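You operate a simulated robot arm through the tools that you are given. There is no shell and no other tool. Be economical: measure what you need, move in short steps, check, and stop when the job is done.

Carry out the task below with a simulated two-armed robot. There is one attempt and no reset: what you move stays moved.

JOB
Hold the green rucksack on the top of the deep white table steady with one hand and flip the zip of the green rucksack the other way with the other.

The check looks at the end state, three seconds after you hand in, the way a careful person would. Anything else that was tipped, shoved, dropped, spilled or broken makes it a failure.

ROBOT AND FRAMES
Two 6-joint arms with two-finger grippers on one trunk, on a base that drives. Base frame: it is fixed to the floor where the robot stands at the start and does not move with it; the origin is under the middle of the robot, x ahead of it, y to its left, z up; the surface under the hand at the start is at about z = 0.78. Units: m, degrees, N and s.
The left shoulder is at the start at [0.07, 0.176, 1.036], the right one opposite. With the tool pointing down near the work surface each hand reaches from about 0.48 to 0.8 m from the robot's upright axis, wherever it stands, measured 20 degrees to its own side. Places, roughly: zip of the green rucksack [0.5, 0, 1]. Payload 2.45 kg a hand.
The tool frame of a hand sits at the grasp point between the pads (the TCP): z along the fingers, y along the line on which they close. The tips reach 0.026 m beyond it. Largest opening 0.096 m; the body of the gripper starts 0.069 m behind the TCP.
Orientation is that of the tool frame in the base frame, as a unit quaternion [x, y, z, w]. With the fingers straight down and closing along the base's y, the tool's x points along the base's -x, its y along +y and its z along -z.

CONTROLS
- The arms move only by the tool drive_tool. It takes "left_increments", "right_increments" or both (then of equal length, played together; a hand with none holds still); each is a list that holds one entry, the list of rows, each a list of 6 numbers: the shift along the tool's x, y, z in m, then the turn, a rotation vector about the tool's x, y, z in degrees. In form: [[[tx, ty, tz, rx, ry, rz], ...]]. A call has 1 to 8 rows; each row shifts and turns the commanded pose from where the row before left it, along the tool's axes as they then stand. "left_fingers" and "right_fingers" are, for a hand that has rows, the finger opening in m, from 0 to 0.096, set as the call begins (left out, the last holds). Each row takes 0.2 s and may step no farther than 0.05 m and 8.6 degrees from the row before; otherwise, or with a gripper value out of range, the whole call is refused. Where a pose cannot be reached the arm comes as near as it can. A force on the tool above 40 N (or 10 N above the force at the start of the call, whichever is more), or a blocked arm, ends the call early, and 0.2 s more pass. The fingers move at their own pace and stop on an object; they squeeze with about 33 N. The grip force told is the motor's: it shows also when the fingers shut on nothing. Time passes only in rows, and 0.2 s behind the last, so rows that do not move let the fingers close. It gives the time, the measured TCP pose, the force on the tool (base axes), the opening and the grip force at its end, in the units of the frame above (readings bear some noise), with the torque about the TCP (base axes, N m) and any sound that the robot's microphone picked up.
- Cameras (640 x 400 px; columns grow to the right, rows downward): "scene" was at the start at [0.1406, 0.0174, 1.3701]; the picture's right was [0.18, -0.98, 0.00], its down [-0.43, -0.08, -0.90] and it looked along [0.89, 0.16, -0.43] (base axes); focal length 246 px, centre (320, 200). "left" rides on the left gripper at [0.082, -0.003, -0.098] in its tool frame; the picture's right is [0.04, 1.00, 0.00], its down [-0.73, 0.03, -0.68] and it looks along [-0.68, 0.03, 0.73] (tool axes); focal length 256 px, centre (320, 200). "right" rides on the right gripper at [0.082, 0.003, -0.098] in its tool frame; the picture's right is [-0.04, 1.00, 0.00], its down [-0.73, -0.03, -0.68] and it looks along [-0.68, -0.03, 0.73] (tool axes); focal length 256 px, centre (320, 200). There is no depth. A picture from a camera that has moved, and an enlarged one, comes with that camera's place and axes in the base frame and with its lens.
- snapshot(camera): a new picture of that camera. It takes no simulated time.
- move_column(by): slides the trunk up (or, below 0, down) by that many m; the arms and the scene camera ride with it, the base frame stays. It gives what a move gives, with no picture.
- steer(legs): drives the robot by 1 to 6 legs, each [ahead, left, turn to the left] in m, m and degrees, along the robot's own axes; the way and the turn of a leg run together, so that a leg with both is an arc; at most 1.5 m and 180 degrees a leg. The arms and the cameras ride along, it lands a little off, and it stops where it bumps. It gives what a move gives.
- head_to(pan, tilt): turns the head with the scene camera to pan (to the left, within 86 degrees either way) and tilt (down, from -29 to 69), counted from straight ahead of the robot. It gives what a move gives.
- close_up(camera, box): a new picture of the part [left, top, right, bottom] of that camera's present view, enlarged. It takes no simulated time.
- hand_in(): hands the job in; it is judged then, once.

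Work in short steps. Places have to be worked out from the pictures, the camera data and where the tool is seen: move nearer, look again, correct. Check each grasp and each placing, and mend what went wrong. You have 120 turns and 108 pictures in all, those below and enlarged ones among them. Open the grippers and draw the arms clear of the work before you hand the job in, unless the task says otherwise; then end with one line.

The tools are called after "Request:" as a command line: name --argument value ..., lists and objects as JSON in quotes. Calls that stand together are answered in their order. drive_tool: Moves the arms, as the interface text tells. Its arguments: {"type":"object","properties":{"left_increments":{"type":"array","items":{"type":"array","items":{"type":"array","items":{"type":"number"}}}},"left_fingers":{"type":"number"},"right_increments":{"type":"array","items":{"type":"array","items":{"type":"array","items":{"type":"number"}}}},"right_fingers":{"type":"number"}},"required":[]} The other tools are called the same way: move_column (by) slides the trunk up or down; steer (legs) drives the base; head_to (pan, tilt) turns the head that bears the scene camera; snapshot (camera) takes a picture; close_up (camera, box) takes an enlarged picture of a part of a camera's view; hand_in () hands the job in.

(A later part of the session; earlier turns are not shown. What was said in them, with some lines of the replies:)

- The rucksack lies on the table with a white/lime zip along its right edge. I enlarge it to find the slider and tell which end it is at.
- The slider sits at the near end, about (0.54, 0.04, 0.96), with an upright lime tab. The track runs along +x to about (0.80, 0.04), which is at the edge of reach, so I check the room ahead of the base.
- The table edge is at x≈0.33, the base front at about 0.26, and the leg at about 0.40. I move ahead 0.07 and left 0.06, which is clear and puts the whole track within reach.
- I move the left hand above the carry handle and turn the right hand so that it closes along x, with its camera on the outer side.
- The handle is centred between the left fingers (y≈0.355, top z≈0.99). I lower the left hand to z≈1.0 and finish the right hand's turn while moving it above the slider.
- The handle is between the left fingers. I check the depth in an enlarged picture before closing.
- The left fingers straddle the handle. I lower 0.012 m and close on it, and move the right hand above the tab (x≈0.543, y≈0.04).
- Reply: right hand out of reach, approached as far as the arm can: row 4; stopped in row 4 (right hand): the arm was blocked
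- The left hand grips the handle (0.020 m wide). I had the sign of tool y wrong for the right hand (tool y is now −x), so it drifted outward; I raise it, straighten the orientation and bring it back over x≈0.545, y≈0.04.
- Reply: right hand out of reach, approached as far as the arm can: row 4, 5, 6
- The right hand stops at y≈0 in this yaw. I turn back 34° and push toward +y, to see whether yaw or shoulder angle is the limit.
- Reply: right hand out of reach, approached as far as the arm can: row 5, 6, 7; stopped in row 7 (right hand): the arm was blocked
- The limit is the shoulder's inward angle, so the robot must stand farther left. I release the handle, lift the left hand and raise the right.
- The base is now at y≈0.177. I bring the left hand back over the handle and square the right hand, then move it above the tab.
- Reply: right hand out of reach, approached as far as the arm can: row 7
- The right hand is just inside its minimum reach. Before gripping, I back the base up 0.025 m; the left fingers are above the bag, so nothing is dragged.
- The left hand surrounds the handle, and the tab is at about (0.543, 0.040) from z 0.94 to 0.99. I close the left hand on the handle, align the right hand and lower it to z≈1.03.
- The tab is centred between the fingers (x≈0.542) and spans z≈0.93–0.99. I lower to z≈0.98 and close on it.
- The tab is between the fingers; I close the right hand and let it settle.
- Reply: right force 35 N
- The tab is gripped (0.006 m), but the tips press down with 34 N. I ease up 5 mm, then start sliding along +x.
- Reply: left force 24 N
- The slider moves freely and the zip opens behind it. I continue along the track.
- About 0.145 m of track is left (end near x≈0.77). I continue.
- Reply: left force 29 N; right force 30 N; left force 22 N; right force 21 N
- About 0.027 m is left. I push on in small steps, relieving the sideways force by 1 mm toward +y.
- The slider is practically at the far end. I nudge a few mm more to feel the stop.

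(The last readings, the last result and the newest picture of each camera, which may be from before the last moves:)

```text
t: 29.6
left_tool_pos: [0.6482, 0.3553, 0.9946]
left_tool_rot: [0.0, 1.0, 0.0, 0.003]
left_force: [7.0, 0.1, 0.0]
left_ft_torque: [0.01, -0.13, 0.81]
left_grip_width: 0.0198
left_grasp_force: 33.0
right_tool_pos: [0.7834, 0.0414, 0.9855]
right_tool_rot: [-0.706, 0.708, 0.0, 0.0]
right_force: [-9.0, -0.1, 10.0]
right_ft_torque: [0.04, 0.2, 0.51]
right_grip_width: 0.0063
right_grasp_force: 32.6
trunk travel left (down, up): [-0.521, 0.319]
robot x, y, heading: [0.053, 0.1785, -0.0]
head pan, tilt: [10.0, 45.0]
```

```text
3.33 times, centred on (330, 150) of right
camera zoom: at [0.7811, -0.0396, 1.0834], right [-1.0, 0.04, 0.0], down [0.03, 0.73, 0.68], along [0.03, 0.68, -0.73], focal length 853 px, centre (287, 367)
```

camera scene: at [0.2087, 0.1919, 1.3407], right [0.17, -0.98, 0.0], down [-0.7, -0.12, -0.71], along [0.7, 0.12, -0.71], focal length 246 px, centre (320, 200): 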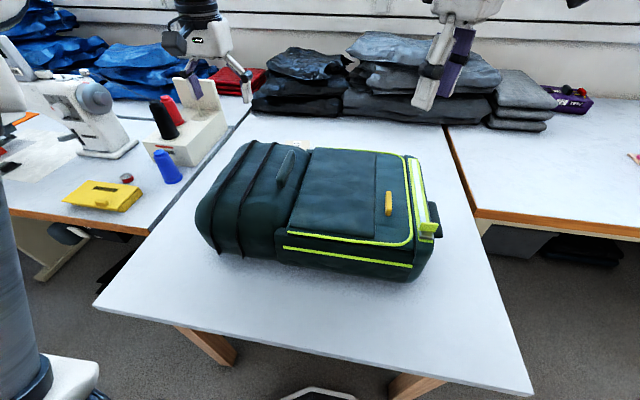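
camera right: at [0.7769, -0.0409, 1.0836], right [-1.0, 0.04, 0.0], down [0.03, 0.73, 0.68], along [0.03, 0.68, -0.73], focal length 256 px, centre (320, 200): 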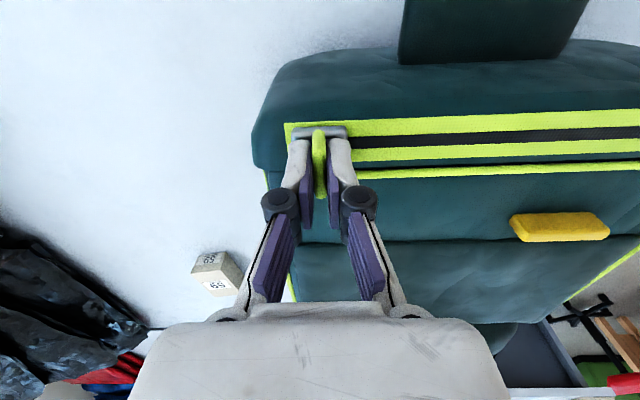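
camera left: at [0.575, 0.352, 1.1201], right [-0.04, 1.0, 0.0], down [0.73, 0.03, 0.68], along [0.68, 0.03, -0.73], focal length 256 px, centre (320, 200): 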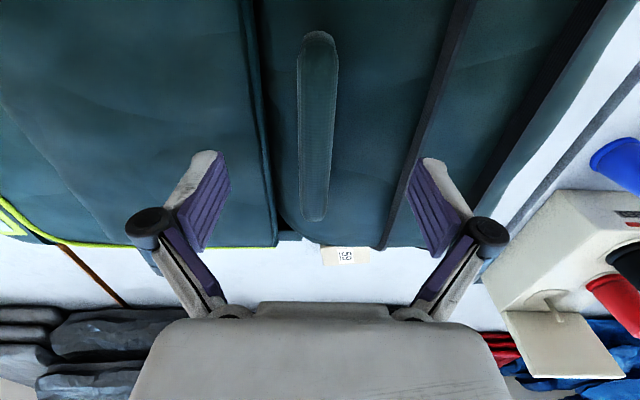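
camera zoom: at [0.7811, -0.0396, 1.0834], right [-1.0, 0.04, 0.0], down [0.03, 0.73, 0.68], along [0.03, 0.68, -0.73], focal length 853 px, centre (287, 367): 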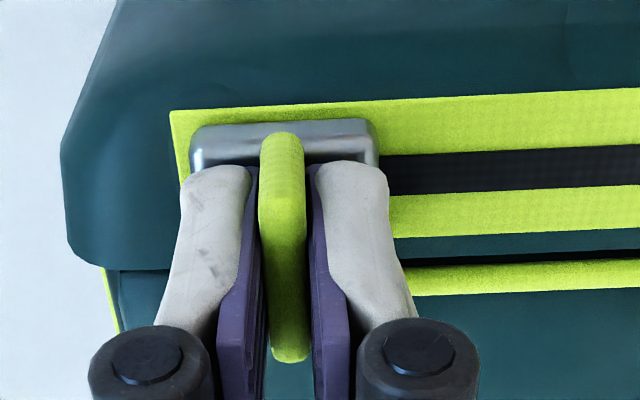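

The stop is felt at x≈0.783 (−9 N), and the zip is fully over. I open the right hand and lift straight up while the left still holds.

Request:
drive_tool --right_increments '[[[0, 0, 0, 0, 0, 0], [0, 0, 0, 0, 0, 0], [0, 0, -0.02, 0, 0, 0], [0, 0, -0.03, 0, 0, 0], [0, 0, -0.04, 0, 0, 0], [0, 0, -0.04, 0, 0, 0], [0, 0, -0.04, 0, 0, 0]]]' --right_fingers 0.05

Request:
snapshot --camera "right"

```text
t: 31.2
left_tool_pos: [0.6483, 0.3538, 0.994]
left_tool_rot: [0.0, 1.0, -0.001, 0.002]
left_force: [-1.8, 2.6, 9.9]
left_ft_torque: [-0.15, -0.21, 0.26]
left_grip_width: 0.0199
left_grasp_force: 32.7
right_tool_pos: [0.7303, 0.0239, 1.1343]
right_tool_rot: [-0.707, 0.708, 0.001, -0.001]
right_force: [-0.2, -0.7, 0.0]
right_ft_torque: [0.03, -0.01, 0.06]
right_grip_width: 0.0498
right_grasp_force: 0.0
right hand out of reach, approached as far as the arm can: row 3, 4, 5, 6, 7
trunk travel left (down, up): [-0.521, 0.319]
robot x, y, heading: [0.0515, 0.1763, 0.2]
head pan, tilt: [10.0, 45.0]
```

```text
75 pictures are left
camera right: at [0.729, -0.0562, 1.234], right [-1.0, 0.04, 0.0], down [0.03, 0.73, 0.68], along [0.03, 0.68, -0.73], focal length 256 px, centre (320, 200)
```

right: 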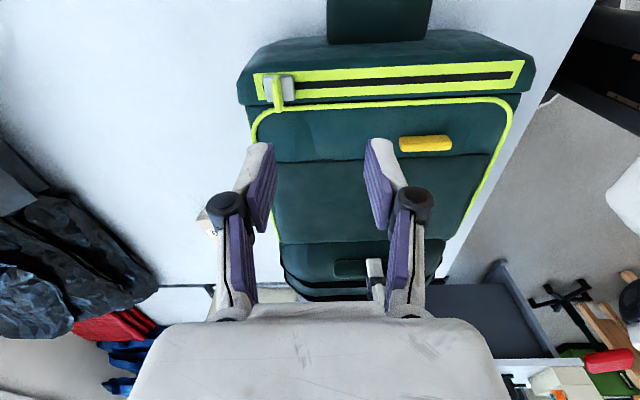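

On lifting, the hand drifted back; I check the slider in an enlarged picture.

Request:
close_up --camera "right" --box '[230, 50, 350, 125]'

```text
5.33 times, centred on (290, 88) of right
camera zoom: at [0.729, -0.0562, 1.234], right [-1.0, 0.04, 0.0], down [0.03, 0.73, 0.68], along [0.03, 0.68, -0.73], focal length 1365 px, centre (480, 800)
```

zoom: 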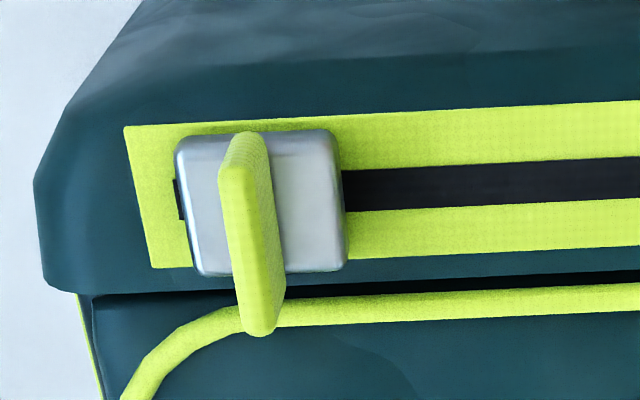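

The slider was dragged back about 6 mm during the lift. I close the right fingers, come down behind the tab at x≈0.735, and will push it back to the stop.

Request:
drive_tool --right_increments '[[[-0.008, -0.003, 0, 0, 0, 0], [-0.009, -0.002, 0.02, 0, 0, 0], [0, 0, 0.03, 0, 0, 0], [0, 0, 0.03, 0, 0, 0], [0, 0, 0.03, 0, 0, 0], [0, 0, 0.02, 0, 0, 0], [0, 0, 0.015, 0, 0, 0]]]' --right_fingers 0.0

Request:
snapshot --camera "right"

```text
t: 32.9
left_tool_pos: [0.6472, 0.3544, 0.9937]
left_tool_rot: [0.0, 1.0, 0.0, 0.002]
left_force: [-1.1, 2.0, 9.2]
left_ft_torque: [0.07, -0.12, 0.35]
left_grip_width: 0.0198
left_grasp_force: 33.1
right_tool_pos: [0.7322, 0.0389, 0.9899]
right_tool_rot: [-0.706, 0.708, 0.0, 0.0]
right_force: [-0.1, 0.5, -0.2]
right_ft_torque: [0.0, 0.01, -0.01]
right_grip_width: 0.0
right_grasp_force: 28.5
right hand out of reach, approached as far as the arm can: row 1
trunk travel left (down, up): [-0.521, 0.319]
robot x, y, heading: [0.0489, 0.1714, -0.0]
head pan, tilt: [10.0, 45.0]
```

```text
73 pictures are left
camera right: at [0.7302, -0.0422, 1.0872], right [-1.0, 0.04, 0.0], down [0.03, 0.73, 0.68], along [0.03, 0.68, -0.73], focal length 256 px, centre (320, 200)
```

right: 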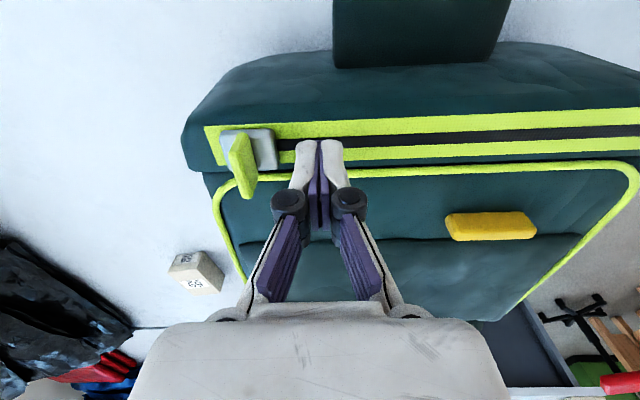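

The hand is down behind the tab, about 0.02 m short of it. I push along +x until the stop is felt.

Request:
drive_tool --right_increments '[[[0, -0.006, 0, 0, 0, 0], [0, -0.006, 0, 0, 0, 0], [0, -0.006, 0, 0, 0, 0], [0, -0.004, 0, 0, 0, 0], [0, -0.003, 0, 0, 0, 0], [0, -0.003, 0, 0, 0, 0], [0, -0.003, 0, 0, 0, 0]]]'

Request:
snapshot --camera "right"

```text
t: 34.5
left_tool_pos: [0.6499, 0.3543, 0.9935]
left_tool_rot: [0.0, 1.0, 0.0, 0.001]
left_force: [-0.6, -0.5, 7.1]
left_ft_torque: [0.03, -0.06, 0.33]
left_grip_width: 0.0197
left_grasp_force: 33.3
right_tool_pos: [0.7635, 0.0402, 0.9872]
right_tool_rot: [-0.707, 0.707, 0.0, 0.0]
right_force: [-0.2, 0.8, 1.5]
right_ft_torque: [-0.03, 0.02, 0.01]
right_grip_width: 0.0
right_grasp_force: 27.9
trunk travel left (down, up): [-0.521, 0.319]
robot x, y, heading: [0.0496, 0.1779, 0.1]
head pan, tilt: [10.0, 45.0]
```

```text
72 pictures are left
camera right: at [0.7618, -0.041, 1.087], right [-1.0, 0.04, 0.0], down [0.03, 0.73, 0.68], along [0.03, 0.68, -0.73], focal length 256 px, centre (320, 200)
```

right: 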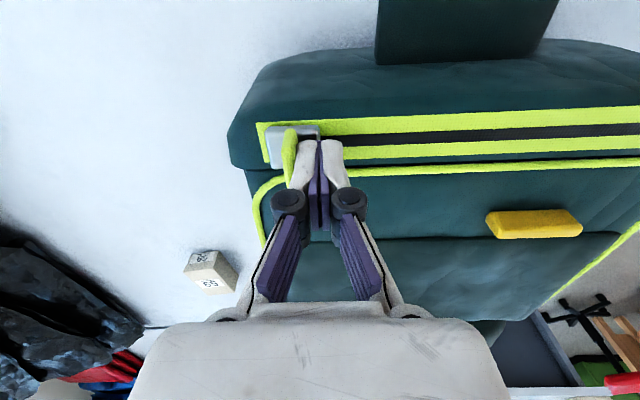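

It has touched the tab and moved it, with no stop felt yet; I push a few mm more.

Request:
drive_tool --right_increments '[[[0, -0.003, 0, 0, 0, 0], [0, -0.002, 0, 0, 0, 0], [0, 0, 0, 0, 0, 0]]]'

Request:
close_up --camera "right" --box '[230, 90, 370, 210]'

```text
t: 35.2
left_tool_pos: [0.6488, 0.3538, 0.9943]
left_tool_rot: [-0.001, 1.0, 0.0, 0.002]
left_force: [7.4, -5.0, 4.1]
left_ft_torque: [-0.18, -0.14, 0.82]
left_grip_width: 0.0198
left_grasp_force: 33.0
right_tool_pos: [0.7688, 0.0403, 0.9887]
right_tool_rot: [-0.707, 0.707, 0.0, -0.001]
right_force: [-9.7, 6.9, 4.3]
right_ft_torque: [0.07, 0.05, 0.13]
right_grip_width: 0.0
right_grasp_force: 28.6
trunk travel left (down, up): [-0.521, 0.319]
robot x, y, heading: [0.0495, 0.1771, -0.1]
head pan, tilt: [10.0, 45.0]
```

```text
3.33 times, centred on (300, 150) of right
camera zoom: at [0.7667, -0.0406, 1.0869], right [-1.0, 0.04, 0.0], down [0.03, 0.73, 0.68], along [0.03, 0.68, -0.73], focal length 853 px, centre (387, 367)
```

zoom: 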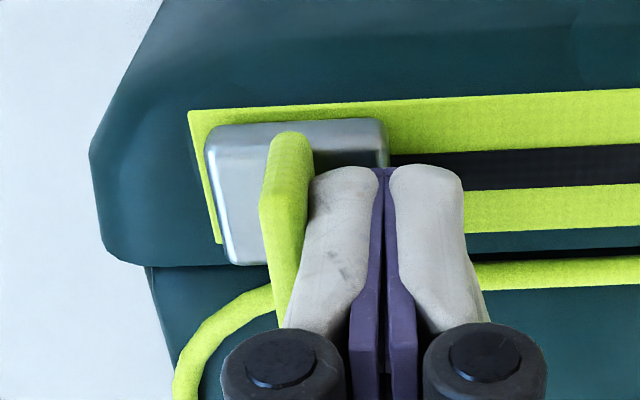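

The stop is felt again (−9.7 N). I back off in −x first, away from the tab, and then lift toward the outer side.

Request:
drive_tool --right_increments '[[[0, 0.01, 0, 0, 0, 0], [0, 0.02, 0, 0, 0, 0], [0, 0.03, 0, 0, 0, 0], [0, 0.03, -0.02, 0, 0, 0], [0, 0, -0.04, 0, 0, 0], [0.02, 0, -0.04, 0, 0, 0], [0.03, 0, -0.04, 0, 0, 0], [0.03, 0, -0.04, 0, 0, 0]]]'

Request:
close_up --camera "scene" --box '[370, 120, 490, 270]'

Request:
snapshot --camera "right"

```text
t: 37.0
left_tool_pos: [0.6486, 0.3527, 0.9943]
left_tool_rot: [0.0, 1.0, 0.0, 0.002]
left_force: [-1.0, -1.3, 10.4]
left_ft_torque: [0.29, 0.15, 0.3]
left_grip_width: 0.0199
left_grasp_force: 33.1
right_tool_pos: [0.6804, -0.0421, 1.1694]
right_tool_rot: [-0.706, 0.708, 0.001, -0.001]
right_force: [0.3, -0.6, 0.0]
right_ft_torque: [0.01, -0.02, -0.01]
right_grip_width: 0.0
right_grasp_force: 28.6
trunk travel left (down, up): [-0.521, 0.319]
robot x, y, heading: [0.0518, 0.181, -0.1]
head pan, tilt: [10.0, 45.0]
```

```text
2.67 times, centred on (430, 195) of scene
camera zoom: at [0.1808, 0.1914, 1.3407], right [0.17, -0.98, 0.0], down [-0.7, -0.12, -0.71], along [0.7, 0.12, -0.71], focal length 657 px, centre (27, 213)
```

zoom: 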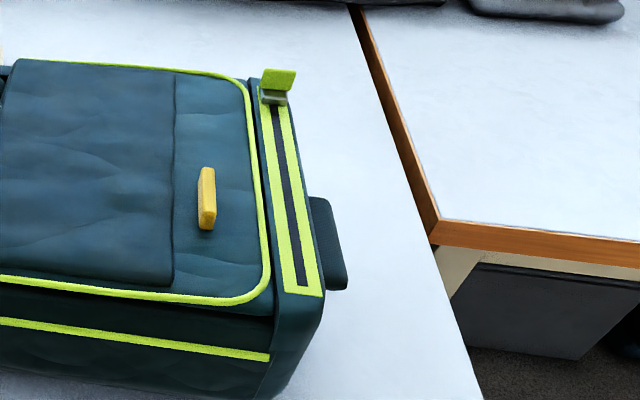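

```text
69 pictures are left
camera right: at [0.6777, -0.1224, 1.2677], right [-1.0, 0.04, 0.0], down [0.03, 0.73, 0.68], along [0.03, 0.68, -0.73], focal length 256 px, centre (320, 200)
```

right: 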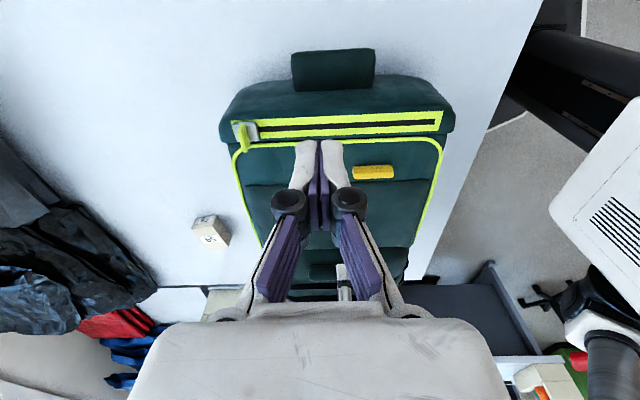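

The slider is at the far end and the zip is fully open. I release the handle and raise the left hand, opening the right one too.

Request:
drive_tool --left_increments '[[[0, 0, 0, 0, 0, 0], [0, 0, 0, 0, 0, 0], [0, 0, 0, 0, 0, 0], [0, 0, -0.03, 0, 0, 0], [0, 0, -0.04, 0, 0, 0], [0, 0, -0.04, 0, 0, 0], [0.02, 0, -0.04, 0, 0, 0], [0.02, 0, -0.04, 0, 0, 0]]]' --left_fingers 0.096 --right_increments '[[[0, 0, 0, 0, 0, 0], [0, 0, 0, 0, 0, 0], [0, 0, 0, 0, 0, 0], [0, 0, 0, 0, 0, 0], [0.01, 0.01, -0.01, 0, 0, 0], [0.01, 0.01, -0.01, 0, 0, 0], [0.01, 0.01, -0.01, 0, 0, 0], [0, 0, 0, 0, 0, 0]]]' --right_fingers 0.09

Request:
snapshot --camera "scene"

Request:
close_up --camera "right" --box '[200, 90, 300, 170]'

```text
t: 38.9
left_tool_pos: [0.607, 0.3523, 1.1865]
left_tool_rot: [0.0, 1.0, 0.0, 0.002]
left_force: [0.3, 0.3, -0.2]
left_ft_torque: [0.01, -0.01, -0.03]
left_grip_width: 0.0959
left_grasp_force: 0.0
right_tool_pos: [0.6497, -0.0705, 1.1998]
right_tool_rot: [-0.707, 0.707, 0.0, -0.001]
right_force: [-0.1, -0.2, 0.5]
right_ft_torque: [0.0, -0.01, 0.0]
right_grip_width: 0.0902
right_grasp_force: 0.1
trunk travel left (down, up): [-0.521, 0.319]
robot x, y, heading: [0.0513, 0.1787, -0.0]
head pan, tilt: [10.0, 45.0]
```

```text
68 pictures are left
camera scene: at [0.1807, 0.1921, 1.3407], right [0.17, -0.98, 0.0], down [-0.7, -0.12, -0.71], along [0.7, 0.12, -0.71], focal length 246 px, centre (320, 200)
```

scene: 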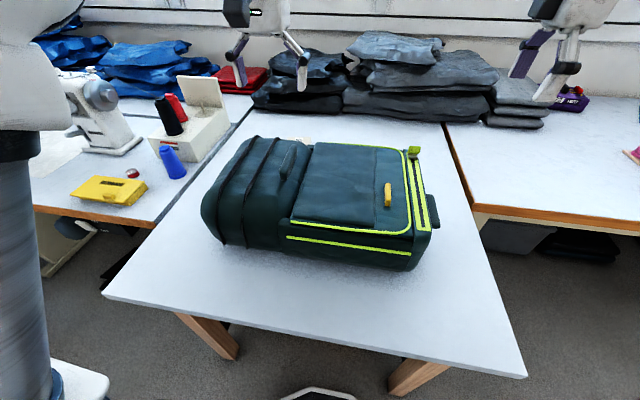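

```text
5.00 times, centred on (250, 130) of right
camera zoom: at [0.6468, -0.1525, 1.2979], right [-1.0, 0.04, 0.0], down [0.03, 0.73, 0.68], along [0.03, 0.68, -0.73], focal length 1280 px, centre (670, 550)
```

zoom: 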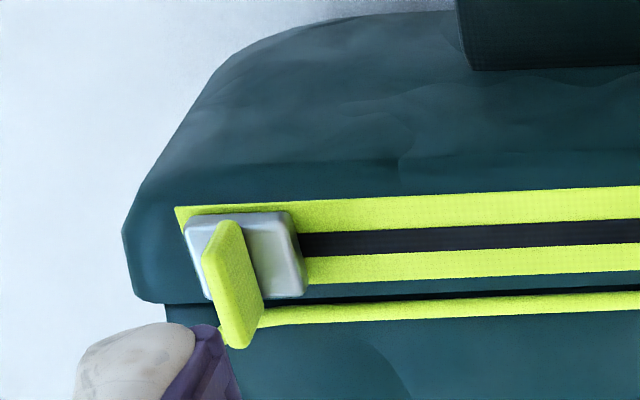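

The slider is at the far stop, the rucksack is in place, and both arms are clear with open hands. I hand in.

Request:
hand_in

```text
The job is handed in.
```

I moved the rucksack's zip slider from the near end of its track to the stop at the far end with the right hand, while the left hand held the bag by its carry handle. The last pictures show the slider at the far stop and the bag still in place. Nothing else looks disturbed, and both hands are open and clear.
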